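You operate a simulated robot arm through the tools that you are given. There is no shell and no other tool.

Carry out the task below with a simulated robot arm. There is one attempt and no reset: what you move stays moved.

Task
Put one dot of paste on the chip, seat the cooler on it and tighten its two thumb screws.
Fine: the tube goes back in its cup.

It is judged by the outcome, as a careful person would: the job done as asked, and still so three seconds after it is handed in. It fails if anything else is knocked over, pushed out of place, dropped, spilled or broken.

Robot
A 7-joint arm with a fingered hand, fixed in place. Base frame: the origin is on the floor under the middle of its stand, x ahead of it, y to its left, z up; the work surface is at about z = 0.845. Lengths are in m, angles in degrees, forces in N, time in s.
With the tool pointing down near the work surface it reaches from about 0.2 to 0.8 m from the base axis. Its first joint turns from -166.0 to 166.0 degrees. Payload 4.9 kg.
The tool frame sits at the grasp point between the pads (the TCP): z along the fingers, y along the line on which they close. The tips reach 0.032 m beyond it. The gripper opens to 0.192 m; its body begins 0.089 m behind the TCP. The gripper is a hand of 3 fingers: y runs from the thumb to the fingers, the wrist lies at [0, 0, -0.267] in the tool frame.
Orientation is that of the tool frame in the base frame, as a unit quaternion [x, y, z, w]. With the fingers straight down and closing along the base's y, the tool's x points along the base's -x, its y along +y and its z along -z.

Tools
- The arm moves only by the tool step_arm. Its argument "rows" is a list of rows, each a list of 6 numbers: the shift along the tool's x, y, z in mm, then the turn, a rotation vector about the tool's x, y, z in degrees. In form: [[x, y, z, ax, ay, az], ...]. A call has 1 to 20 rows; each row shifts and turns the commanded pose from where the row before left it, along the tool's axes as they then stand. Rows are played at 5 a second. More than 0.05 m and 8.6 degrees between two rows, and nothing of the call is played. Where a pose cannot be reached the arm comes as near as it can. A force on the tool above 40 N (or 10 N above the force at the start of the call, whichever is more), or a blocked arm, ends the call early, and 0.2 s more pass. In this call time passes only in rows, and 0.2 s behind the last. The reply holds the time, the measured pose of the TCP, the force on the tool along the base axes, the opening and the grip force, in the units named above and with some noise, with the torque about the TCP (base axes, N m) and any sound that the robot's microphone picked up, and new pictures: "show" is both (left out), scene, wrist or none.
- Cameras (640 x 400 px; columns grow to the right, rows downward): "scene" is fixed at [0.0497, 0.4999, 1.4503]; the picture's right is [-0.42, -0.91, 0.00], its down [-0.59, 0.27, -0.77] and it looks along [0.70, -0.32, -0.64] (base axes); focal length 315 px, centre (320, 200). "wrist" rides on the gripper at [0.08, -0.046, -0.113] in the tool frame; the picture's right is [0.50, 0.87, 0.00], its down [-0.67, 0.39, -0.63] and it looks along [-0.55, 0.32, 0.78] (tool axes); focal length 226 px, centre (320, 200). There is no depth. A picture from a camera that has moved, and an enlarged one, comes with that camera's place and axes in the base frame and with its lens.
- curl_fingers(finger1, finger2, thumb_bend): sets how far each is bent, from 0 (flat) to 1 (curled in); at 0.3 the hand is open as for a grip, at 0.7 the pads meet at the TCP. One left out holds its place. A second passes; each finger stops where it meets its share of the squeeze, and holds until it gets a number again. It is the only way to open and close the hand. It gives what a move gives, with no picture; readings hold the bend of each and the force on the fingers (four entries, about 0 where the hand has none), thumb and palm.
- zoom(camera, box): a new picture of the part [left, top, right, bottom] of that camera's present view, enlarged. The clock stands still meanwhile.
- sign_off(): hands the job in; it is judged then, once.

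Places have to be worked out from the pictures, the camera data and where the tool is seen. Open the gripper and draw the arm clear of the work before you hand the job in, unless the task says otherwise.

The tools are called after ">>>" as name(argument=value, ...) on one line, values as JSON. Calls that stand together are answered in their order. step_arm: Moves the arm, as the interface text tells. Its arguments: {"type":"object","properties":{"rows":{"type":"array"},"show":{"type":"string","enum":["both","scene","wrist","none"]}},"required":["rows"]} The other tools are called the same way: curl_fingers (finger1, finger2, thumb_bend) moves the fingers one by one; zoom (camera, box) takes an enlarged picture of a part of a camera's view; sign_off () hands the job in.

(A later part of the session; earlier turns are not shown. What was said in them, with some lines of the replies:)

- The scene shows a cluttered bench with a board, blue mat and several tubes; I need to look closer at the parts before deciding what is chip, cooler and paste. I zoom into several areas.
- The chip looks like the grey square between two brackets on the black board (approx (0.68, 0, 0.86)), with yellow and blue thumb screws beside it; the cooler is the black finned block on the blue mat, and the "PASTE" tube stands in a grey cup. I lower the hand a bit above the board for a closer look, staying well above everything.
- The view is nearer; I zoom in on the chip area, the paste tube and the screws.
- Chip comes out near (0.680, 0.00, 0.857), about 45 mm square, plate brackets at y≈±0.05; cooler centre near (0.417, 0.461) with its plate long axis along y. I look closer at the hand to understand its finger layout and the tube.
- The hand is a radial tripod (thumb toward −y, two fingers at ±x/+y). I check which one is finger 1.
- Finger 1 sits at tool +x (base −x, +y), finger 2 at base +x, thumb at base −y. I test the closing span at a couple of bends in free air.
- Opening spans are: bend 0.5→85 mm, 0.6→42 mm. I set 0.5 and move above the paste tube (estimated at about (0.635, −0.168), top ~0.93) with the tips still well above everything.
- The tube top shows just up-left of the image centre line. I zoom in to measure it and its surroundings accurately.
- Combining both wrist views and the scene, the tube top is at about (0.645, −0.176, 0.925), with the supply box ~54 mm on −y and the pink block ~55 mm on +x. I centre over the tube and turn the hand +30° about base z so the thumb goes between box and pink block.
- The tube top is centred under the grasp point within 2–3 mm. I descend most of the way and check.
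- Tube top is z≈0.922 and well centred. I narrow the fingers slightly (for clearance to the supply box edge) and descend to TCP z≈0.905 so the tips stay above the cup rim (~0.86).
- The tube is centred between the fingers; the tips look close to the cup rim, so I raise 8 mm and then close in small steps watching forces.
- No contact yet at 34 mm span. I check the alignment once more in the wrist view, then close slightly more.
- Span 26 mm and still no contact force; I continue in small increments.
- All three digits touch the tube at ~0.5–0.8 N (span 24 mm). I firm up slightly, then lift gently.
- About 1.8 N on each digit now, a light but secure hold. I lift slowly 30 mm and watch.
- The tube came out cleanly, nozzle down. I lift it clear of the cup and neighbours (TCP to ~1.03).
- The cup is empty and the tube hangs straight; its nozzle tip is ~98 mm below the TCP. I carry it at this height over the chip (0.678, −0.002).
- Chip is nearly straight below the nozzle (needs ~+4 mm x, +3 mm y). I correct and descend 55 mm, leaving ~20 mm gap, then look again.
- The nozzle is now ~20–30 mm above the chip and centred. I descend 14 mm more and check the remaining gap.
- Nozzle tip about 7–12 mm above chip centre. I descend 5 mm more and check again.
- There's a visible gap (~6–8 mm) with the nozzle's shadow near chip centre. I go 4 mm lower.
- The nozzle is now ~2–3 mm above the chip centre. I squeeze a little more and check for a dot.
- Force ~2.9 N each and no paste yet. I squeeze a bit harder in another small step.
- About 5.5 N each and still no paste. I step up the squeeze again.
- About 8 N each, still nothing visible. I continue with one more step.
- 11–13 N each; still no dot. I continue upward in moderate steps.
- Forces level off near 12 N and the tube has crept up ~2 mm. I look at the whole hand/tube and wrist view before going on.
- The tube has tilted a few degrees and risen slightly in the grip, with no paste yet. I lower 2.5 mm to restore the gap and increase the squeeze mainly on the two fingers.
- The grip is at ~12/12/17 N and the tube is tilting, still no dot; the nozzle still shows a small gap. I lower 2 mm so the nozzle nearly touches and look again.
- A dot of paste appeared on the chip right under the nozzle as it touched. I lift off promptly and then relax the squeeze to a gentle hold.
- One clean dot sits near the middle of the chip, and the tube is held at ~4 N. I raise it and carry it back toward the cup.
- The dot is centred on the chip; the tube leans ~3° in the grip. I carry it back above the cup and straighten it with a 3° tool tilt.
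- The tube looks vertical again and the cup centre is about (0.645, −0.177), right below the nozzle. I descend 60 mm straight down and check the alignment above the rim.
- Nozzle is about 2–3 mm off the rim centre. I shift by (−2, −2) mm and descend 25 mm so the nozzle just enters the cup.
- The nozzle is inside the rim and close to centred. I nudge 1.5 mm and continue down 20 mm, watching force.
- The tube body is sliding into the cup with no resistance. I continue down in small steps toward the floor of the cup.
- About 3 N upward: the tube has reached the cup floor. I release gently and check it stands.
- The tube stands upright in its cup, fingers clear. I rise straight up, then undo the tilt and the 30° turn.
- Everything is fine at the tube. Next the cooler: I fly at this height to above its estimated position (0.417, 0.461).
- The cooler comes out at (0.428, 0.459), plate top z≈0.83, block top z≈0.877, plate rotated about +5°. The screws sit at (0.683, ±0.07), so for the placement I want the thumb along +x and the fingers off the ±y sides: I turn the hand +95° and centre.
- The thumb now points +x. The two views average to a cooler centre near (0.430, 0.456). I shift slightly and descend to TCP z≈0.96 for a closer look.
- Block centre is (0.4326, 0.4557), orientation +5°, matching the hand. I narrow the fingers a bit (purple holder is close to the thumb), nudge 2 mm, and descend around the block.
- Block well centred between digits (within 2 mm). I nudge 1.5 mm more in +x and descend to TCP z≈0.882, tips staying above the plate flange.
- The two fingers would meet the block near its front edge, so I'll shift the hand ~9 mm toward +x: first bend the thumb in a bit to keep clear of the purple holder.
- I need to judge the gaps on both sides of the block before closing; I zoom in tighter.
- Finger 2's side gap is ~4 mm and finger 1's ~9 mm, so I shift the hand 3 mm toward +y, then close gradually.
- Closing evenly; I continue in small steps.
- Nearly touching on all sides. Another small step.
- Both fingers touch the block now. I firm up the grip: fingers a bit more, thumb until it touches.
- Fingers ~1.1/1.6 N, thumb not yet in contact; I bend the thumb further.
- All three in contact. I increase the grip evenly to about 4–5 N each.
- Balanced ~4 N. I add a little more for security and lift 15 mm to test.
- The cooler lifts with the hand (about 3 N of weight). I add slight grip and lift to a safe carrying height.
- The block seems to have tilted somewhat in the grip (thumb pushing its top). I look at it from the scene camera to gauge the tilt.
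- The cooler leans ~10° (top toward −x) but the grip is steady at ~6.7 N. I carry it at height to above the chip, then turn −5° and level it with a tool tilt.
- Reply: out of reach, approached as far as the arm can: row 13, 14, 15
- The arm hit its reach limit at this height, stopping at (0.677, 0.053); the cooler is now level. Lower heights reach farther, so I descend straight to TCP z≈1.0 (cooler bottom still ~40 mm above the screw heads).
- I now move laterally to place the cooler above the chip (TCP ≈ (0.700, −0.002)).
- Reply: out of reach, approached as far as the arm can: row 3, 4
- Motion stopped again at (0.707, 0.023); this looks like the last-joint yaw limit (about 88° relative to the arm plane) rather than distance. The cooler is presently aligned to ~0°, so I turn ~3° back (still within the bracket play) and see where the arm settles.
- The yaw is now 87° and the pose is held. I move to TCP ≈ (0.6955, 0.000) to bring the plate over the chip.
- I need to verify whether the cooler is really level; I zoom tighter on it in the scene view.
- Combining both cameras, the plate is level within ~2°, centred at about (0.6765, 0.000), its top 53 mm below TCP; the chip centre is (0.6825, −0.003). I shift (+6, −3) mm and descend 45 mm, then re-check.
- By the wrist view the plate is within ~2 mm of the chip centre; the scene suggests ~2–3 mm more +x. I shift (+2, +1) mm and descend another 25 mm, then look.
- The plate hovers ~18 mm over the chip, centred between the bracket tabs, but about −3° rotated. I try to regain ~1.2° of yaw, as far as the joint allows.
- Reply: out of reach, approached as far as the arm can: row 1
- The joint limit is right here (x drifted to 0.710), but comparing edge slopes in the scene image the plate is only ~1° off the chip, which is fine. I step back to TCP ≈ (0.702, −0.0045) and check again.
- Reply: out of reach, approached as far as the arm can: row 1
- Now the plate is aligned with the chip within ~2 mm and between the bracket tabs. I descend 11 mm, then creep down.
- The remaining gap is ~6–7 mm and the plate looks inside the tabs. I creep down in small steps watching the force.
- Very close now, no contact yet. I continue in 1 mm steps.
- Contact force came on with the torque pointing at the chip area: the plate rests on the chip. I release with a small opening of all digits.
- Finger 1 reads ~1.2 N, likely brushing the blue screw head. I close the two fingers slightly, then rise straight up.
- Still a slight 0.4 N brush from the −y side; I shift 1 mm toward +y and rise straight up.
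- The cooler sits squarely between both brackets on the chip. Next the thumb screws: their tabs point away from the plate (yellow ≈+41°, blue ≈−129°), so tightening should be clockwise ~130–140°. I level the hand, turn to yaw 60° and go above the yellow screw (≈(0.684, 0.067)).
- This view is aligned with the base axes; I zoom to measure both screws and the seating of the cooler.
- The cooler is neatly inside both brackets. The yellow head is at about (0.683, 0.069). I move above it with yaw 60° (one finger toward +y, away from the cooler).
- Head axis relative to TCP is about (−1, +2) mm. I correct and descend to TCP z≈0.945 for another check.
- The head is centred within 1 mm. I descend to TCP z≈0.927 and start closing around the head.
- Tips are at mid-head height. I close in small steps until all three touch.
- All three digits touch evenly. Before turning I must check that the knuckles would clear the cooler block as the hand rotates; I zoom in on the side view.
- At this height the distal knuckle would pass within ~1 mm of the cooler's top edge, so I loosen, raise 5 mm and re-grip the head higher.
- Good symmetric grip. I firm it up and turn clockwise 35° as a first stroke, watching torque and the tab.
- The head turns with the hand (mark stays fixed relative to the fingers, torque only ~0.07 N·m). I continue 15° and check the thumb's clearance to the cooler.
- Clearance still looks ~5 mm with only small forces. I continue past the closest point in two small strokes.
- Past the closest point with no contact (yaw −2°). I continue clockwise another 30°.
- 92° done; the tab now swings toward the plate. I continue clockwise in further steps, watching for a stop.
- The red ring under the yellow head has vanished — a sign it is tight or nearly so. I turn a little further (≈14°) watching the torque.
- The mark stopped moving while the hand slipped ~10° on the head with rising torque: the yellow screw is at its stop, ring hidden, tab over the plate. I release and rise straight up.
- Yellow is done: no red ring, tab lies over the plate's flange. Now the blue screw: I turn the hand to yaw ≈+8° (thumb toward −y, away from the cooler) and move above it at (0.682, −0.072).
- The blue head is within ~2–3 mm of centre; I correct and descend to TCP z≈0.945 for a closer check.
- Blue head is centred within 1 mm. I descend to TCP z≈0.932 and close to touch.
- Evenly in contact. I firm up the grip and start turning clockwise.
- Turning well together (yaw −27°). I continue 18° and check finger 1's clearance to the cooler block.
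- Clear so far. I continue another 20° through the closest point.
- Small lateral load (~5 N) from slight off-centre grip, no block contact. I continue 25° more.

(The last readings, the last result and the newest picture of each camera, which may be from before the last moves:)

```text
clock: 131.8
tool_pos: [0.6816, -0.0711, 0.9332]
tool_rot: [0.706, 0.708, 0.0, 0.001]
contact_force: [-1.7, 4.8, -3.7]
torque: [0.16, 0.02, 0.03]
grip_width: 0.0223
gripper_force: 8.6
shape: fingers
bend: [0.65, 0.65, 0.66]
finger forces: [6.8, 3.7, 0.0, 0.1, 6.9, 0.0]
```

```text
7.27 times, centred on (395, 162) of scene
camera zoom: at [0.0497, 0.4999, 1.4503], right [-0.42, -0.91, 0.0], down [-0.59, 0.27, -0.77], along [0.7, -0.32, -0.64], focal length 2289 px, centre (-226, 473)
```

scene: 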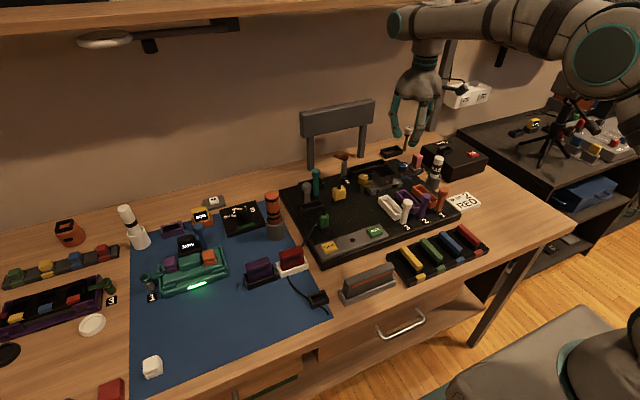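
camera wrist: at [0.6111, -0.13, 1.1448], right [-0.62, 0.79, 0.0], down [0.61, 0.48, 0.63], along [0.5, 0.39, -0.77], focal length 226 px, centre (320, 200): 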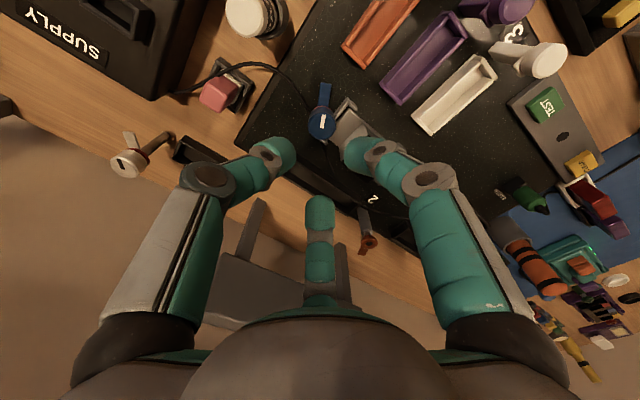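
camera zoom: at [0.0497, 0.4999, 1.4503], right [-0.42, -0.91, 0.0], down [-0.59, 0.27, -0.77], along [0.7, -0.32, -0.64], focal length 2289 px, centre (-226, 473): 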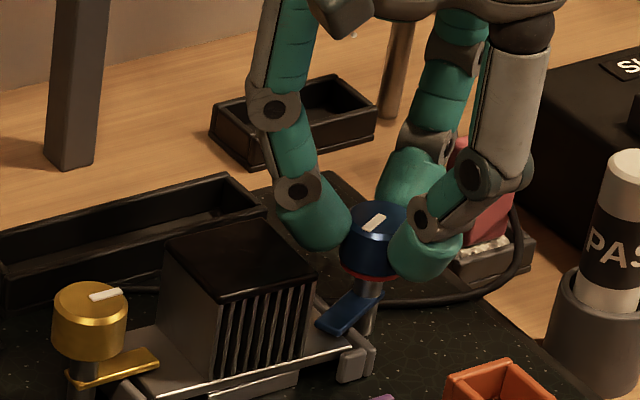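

98° turned; the tab is swinging over the plate and the red ring is shrinking. I continue 20° more.

>>> step_arm(rows=[[0, 0, 0, 0, 0, 4], [0, 0, 0, 0, 0, 4], [0, 0, 0, 0, 0, 4], [0, 0, 0, 0, 0, 4], [0, 0, 0, 0, 0, 4], [0, 0, 0, 0, 0, 0]], show="none")

>>> zoom(camera="wrist", box=[250, 90, 400, 240])

>>> zoom(camera="scene", box=[365, 145, 415, 185])

```text
clock: 133.2
tool_pos: [0.6812, -0.0714, 0.9317]
tool_rot: [0.818, 0.576, 0.001, 0.001]
contact_force: [-1.8, 6.9, -1.6]
torque: [0.22, 0.03, 0.04]
grip_width: 0.0224
gripper_force: 9.5
shape: fingers
bend: [0.65, 0.65, 0.66]
finger forces: [6.9, 3.5, 0.0, 0.0, 8.0, 0.1]
```

```text
2.67 times, centred on (325, 165) of wrist
camera zoom: at [0.6649, 0.0182, 1.0443], right [0.98, 0.18, 0.0], down [0.14, -0.76, 0.63], along [0.11, -0.62, -0.77], focal length 603 px, centre (307, 293)
```

zoom: 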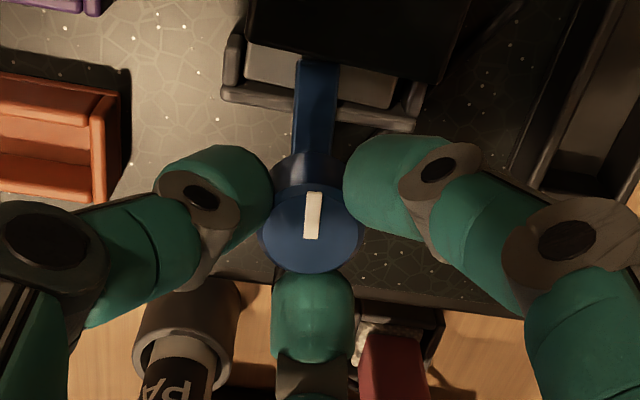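

```text
10.00 times, centred on (390, 165) of scene
camera zoom: at [0.0497, 0.4999, 1.4503], right [-0.42, -0.91, 0.0], down [-0.59, 0.27, -0.77], along [0.7, -0.32, -0.64], focal length 3148 px, centre (-380, 550)
```

zoom: 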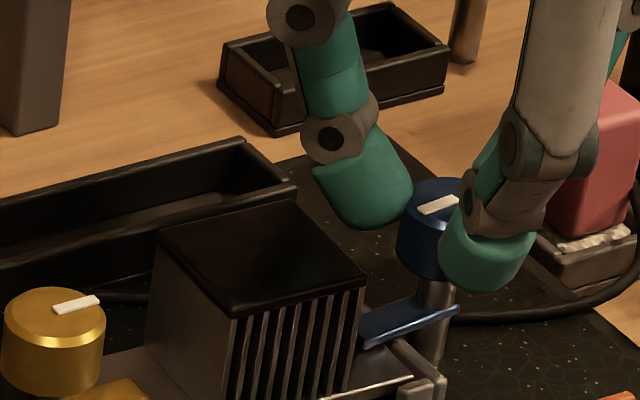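

Red ring is hidden here too, with the tab over the flange. I turn a further ~9° to confirm it has reached its stop.

>>> step_arm(rows=[[0, 0, 0, 0, 0, 3], [0, 0, 0, 0, 0, 3], [0, 0, 0, 0, 0, 3], [0, 0, 0, 0, 0, 0]], show="none")

>>> zoom(camera="wrist", box=[250, 90, 400, 240])

>>> zoom(camera="scene", box=[365, 145, 415, 185])

```text
clock: 134.2
tool_pos: [0.6812, -0.0714, 0.9319]
tool_rot: [0.86, 0.51, 0.001, 0.0]
contact_force: [-0.5, 4.9, -3.0]
torque: [0.15, -0.02, 0.11]
grip_width: 0.0222
gripper_force: 8.8
shape: fingers
bend: [0.64, 0.65, 0.66]
finger forces: [7.3, 3.6, 0.1, 0.0, 8.5, 0.0]
```

```text
2.67 times, centred on (325, 165) of wrist
camera zoom: at [0.6791, 0.0196, 1.0444], right [1.0, 0.02, 0.0], down [0.02, -0.77, 0.63], along [0.01, -0.63, -0.78], focal length 603 px, centre (307, 293)
```

zoom: 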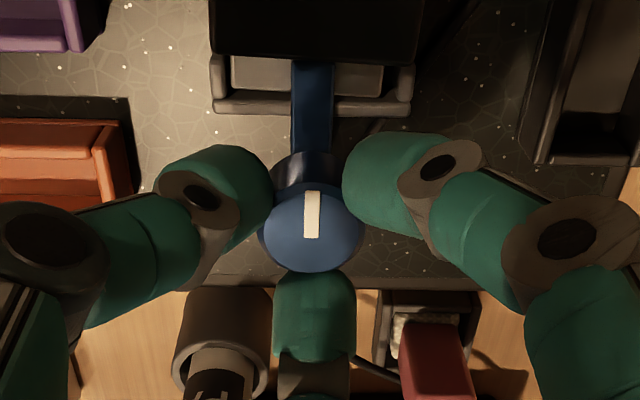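

```text
10.00 times, centred on (390, 165) of scene
camera zoom: at [0.0497, 0.4999, 1.4503], right [-0.42, -0.91, 0.0], down [-0.59, 0.27, -0.77], along [0.7, -0.32, -0.64], focal length 3148 px, centre (-380, 550)
```

zoom: 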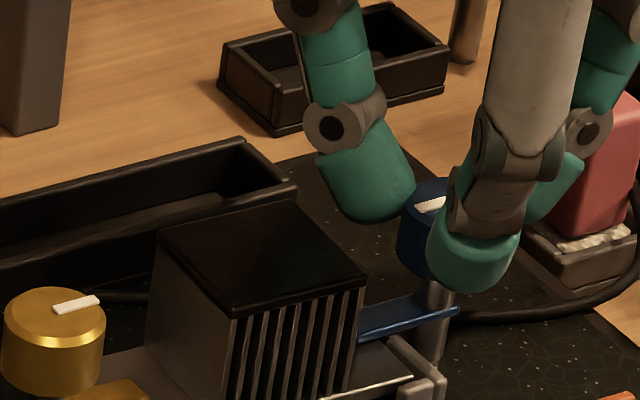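

Torque rose to 0.11 N·m as with yellow, and the mark began slipping relative to the hand. I give a last 6° to confirm the stop.

>>> step_arm(rows=[[0, 0, 0, 0, 0, 3], [0, 0, 0, 0, 0, 3], [0, 0, 0, 0, 0, 0]], show="none")

>>> zoom(camera="wrist", box=[250, 90, 400, 240])

```text
clock: 135.0
tool_pos: [0.6803, -0.0718, 0.9333]
tool_rot: [0.886, 0.463, 0.0, 0.002]
contact_force: [-3.7, 2.8, -1.6]
torque: [0.09, 0.11, 0.16]
grip_width: 0.0217
gripper_force: 10.1
shape: fingers
bend: [0.64, 0.65, 0.66]
finger forces: [7.5, 3.5, 0.1, 0.1, 8.6, 0.1]
```

```text
2.67 times, centred on (325, 165) of wrist
camera zoom: at [0.6887, 0.019, 1.0446], right [1.0, -0.08, 0.0], down [-0.07, -0.77, 0.63], along [-0.05, -0.63, -0.78], focal length 603 px, centre (307, 293)
```

zoom: 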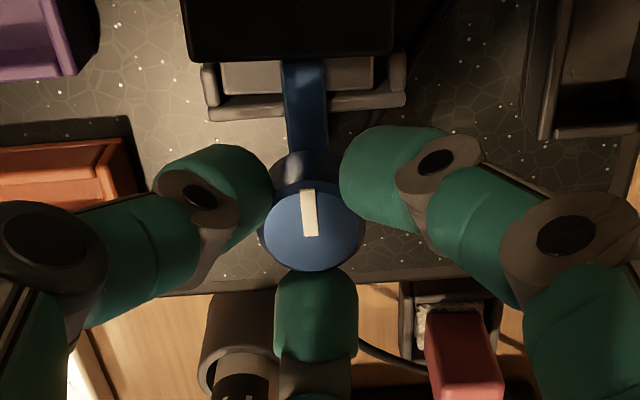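

The head no longer turns (mark slips relative to the hand, torque 0.16 N·m): blue is tight. I release and rise.

>>> curl_fingers(finger1=0.61, finger2=0.61, thumb_bend=0.61)

>>> step_arm(rows=[[0, 0, -8, 0, 0, 0], [0, 0, -12, 0, 0, 0], [0, 0, -20, 0, 0, 0], [0, 0, -30, 0, 0, 0], [0, 0, -30, 0, 0, 0], [0, 0, 0, 0, 0, 0]])

>>> zoom(camera="scene", box=[345, 145, 415, 200])

>>> zoom(camera="wrist", box=[210, 20, 430, 200])

```text
clock: 136.0
tool_pos: [0.6808, -0.0727, 0.9327]
tool_rot: [0.886, 0.464, 0.0, 0.0]
contact_force: [0.6, 0.0, -0.1]
torque: [0.03, 0.03, -0.02]
grip_width: 0.0372
gripper_force: 0.0
shape: fingers
bend: [0.61, 0.61, 0.61]
finger forces: [0.0, 0.1, 0.0, 0.0, 0.0, 0.1]
```

```text
clock: 137.4
tool_pos: [0.6811, -0.0717, 1.0336]
tool_rot: [0.886, 0.463, 0.0, 0.001]
contact_force: [-0.4, 1.1, -0.5]
torque: [0.02, 0.0, -0.01]
grip_width: 0.0372
gripper_force: 0.0
shape: fingers
bend: [0.61, 0.61, 0.61]
finger forces: [0.0, 0.1, 0.1, 0.0, 0.0, 0.1]
camera wrist: at [0.689, 0.0193, 1.1445], right [1.0, -0.08, 0.0], down [-0.07, -0.77, 0.63], along [-0.05, -0.63, -0.78], focal length 226 px, centre (320, 200)
```

scene: 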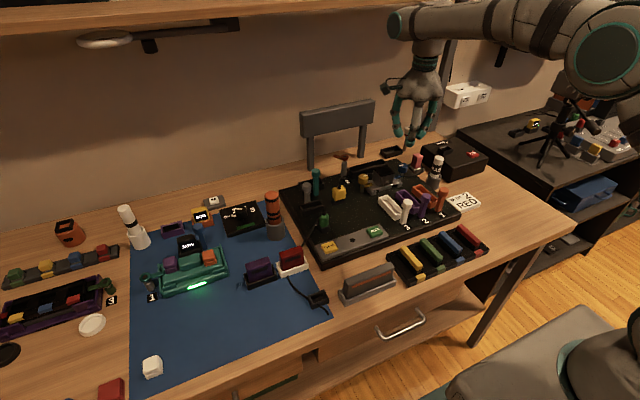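
wrist: 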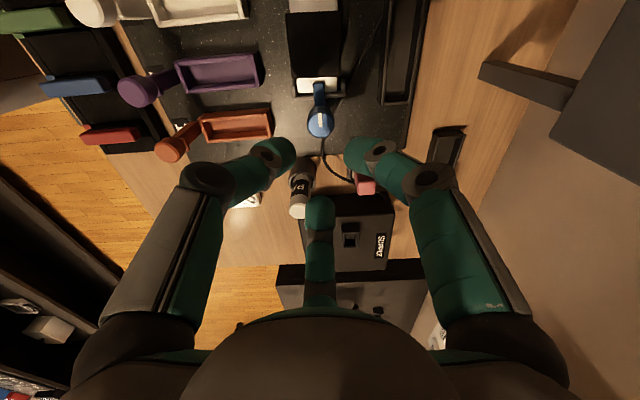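

```text
7.27 times, centred on (380, 172) of scene
camera zoom: at [0.0497, 0.4999, 1.4503], right [-0.42, -0.91, 0.0], down [-0.59, 0.27, -0.77], along [0.7, -0.32, -0.64], focal length 2289 px, centre (-116, 400)
```

zoom: 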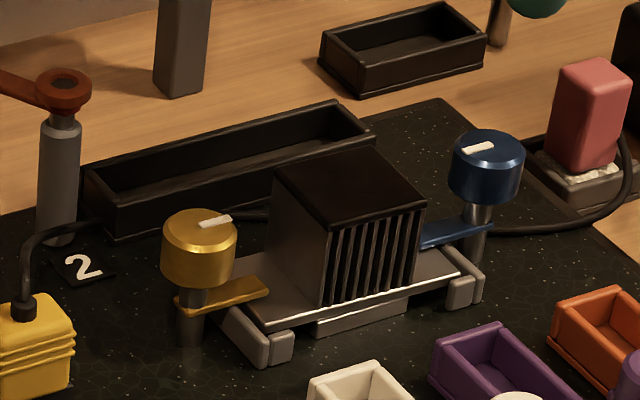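

```text
2.22 times, centred on (320, 110) of wrist
camera zoom: at [0.689, 0.0193, 1.1445], right [1.0, -0.08, 0.0], down [-0.07, -0.77, 0.63], along [-0.05, -0.63, -0.78], focal length 502 px, centre (320, 400)
```

zoom: 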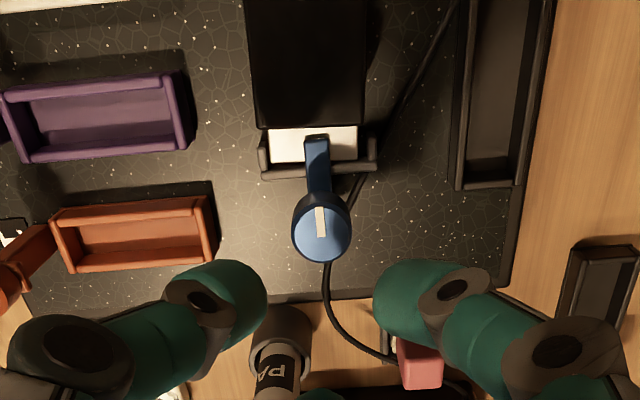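

Both rings are hidden and both tabs lie over the plate flanges; the tube is still in its cup. I open the hand, draw the arm up and back clear of the work.

>>> step_arm(rows=[[0, 0, -30, 0, 0, 0], [-12, -22, -25, 0, 0, 0], [-16.3, -29.3, -20, 0, 0, 0], [-16.3, -29.3, -20, 0, 0, 0], [-16.3, -29.3, -20, 0, 0, 0], [-16.3, -29.3, -20, 0, 0, 0], [-16.3, -29.3, -15, 0, 0, 0], [0, 0, 0, 0, 0, 0]], show="scene")

>>> curl_fingers(finger1=0.3, finger2=0.3, thumb_bend=0.3)

>>> zoom(camera="scene", box=[270, 130, 490, 270])

```text
clock: 139.2
tool_pos: [0.4886, -0.0535, 1.1815]
tool_rot: [0.886, 0.463, 0.0, 0.001]
contact_force: [0.1, 0.3, -0.2]
torque: [-0.03, -0.01, 0.01]
grip_width: 0.0376
gripper_force: 0.1
shape: fingers
bend: [0.61, 0.61, 0.61]
finger forces: [0.1, 0.0, 0.0, 0.0, 0.1, 0.0]
```

scene: 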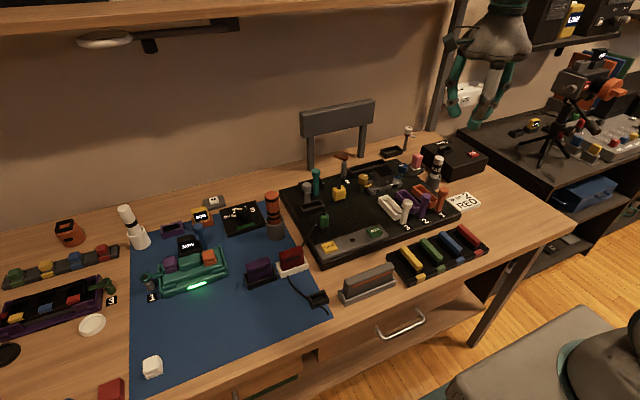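

```text
clock: 140.2
tool_pos: [0.4877, -0.0538, 1.1828]
tool_rot: [0.886, 0.463, 0.001, 0.001]
contact_force: [-0.1, 0.4, -0.1]
torque: [0.0, 0.0, 0.05]
grip_width: 0.1678
gripper_force: 0.1
shape: fingers
bend: [0.3, 0.3, 0.3]
finger forces: [0.0, 0.0, 0.0, 0.0, 0.0, 0.0]
```

```text
2.86 times, centred on (380, 200) of scene
camera zoom: at [0.0497, 0.4999, 1.4503], right [-0.42, -0.91, 0.0], down [-0.59, 0.27, -0.77], along [0.7, -0.32, -0.64], focal length 899 px, centre (149, 200)
```

zoom: 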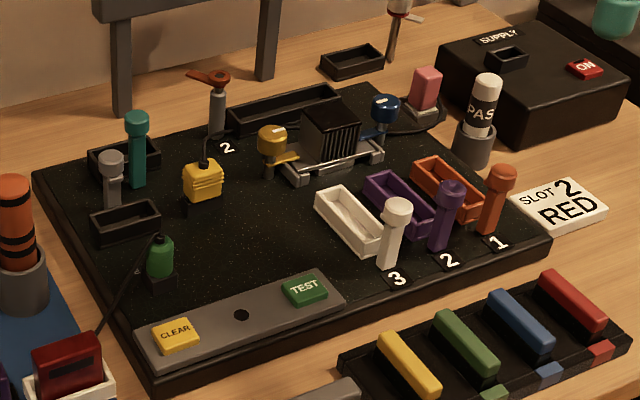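

Everything else looks unchanged. One last close look at the cooler, screws and tube before handing in.

>>> zoom(camera="scene", box=[350, 148, 410, 198])

>>> zoom(camera="scene", box=[410, 140, 470, 200])

```text
8.00 times, centred on (380, 173) of scene
camera zoom: at [0.0497, 0.4999, 1.4503], right [-0.42, -0.91, 0.0], down [-0.59, 0.27, -0.77], along [0.7, -0.32, -0.64], focal length 2518 px, centre (-160, 416)
```

zoom: 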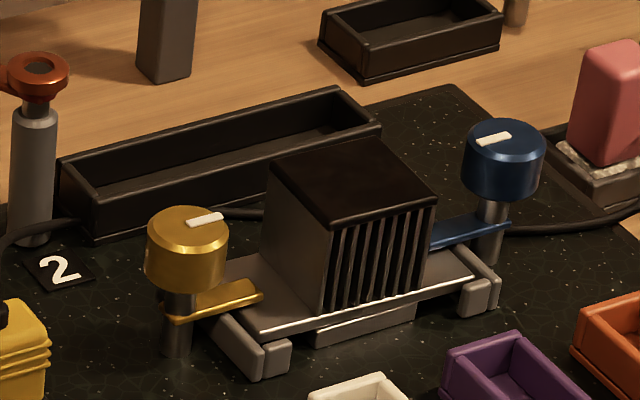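

```text
6.67 times, centred on (440, 170) of scene
camera zoom: at [0.0497, 0.4999, 1.4503], right [-0.42, -0.91, 0.0], down [-0.59, 0.27, -0.77], along [0.7, -0.32, -0.64], focal length 2099 px, centre (-480, 400)
```

zoom: 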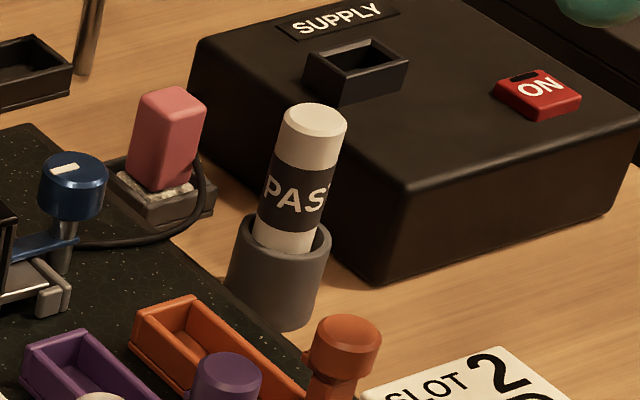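

The cooler sits between the brackets, both screws are turned to their stops with tabs over the plate. The paste tube stands in its cup, the hand is open and the arm is clear. I hand the job in.

>>> sign_off()

```text
The job is handed in.
```

I've finished the job and handed it in; I haven't seen a verdict yet.

- **Paste:** one dot, near the middle of the chip. It came out when the nozzle touched the chip under a firm squeeze.
- **Tube:** back in its cup and standing upright.
- **Cooler:** resting on the chip between the two brackets. The arm's turning limit left it about 1–2° off square, which is within the play of the brackets.
- **Thumb screws:** I turned the yellow and blue screws clockwise until they stopped. The red ring under each head is hidden and each tab lies over the cooler's plate.

In the last pictures nothing else looked moved or knocked over. The hand was open and the arm clear of the work at hand-in.
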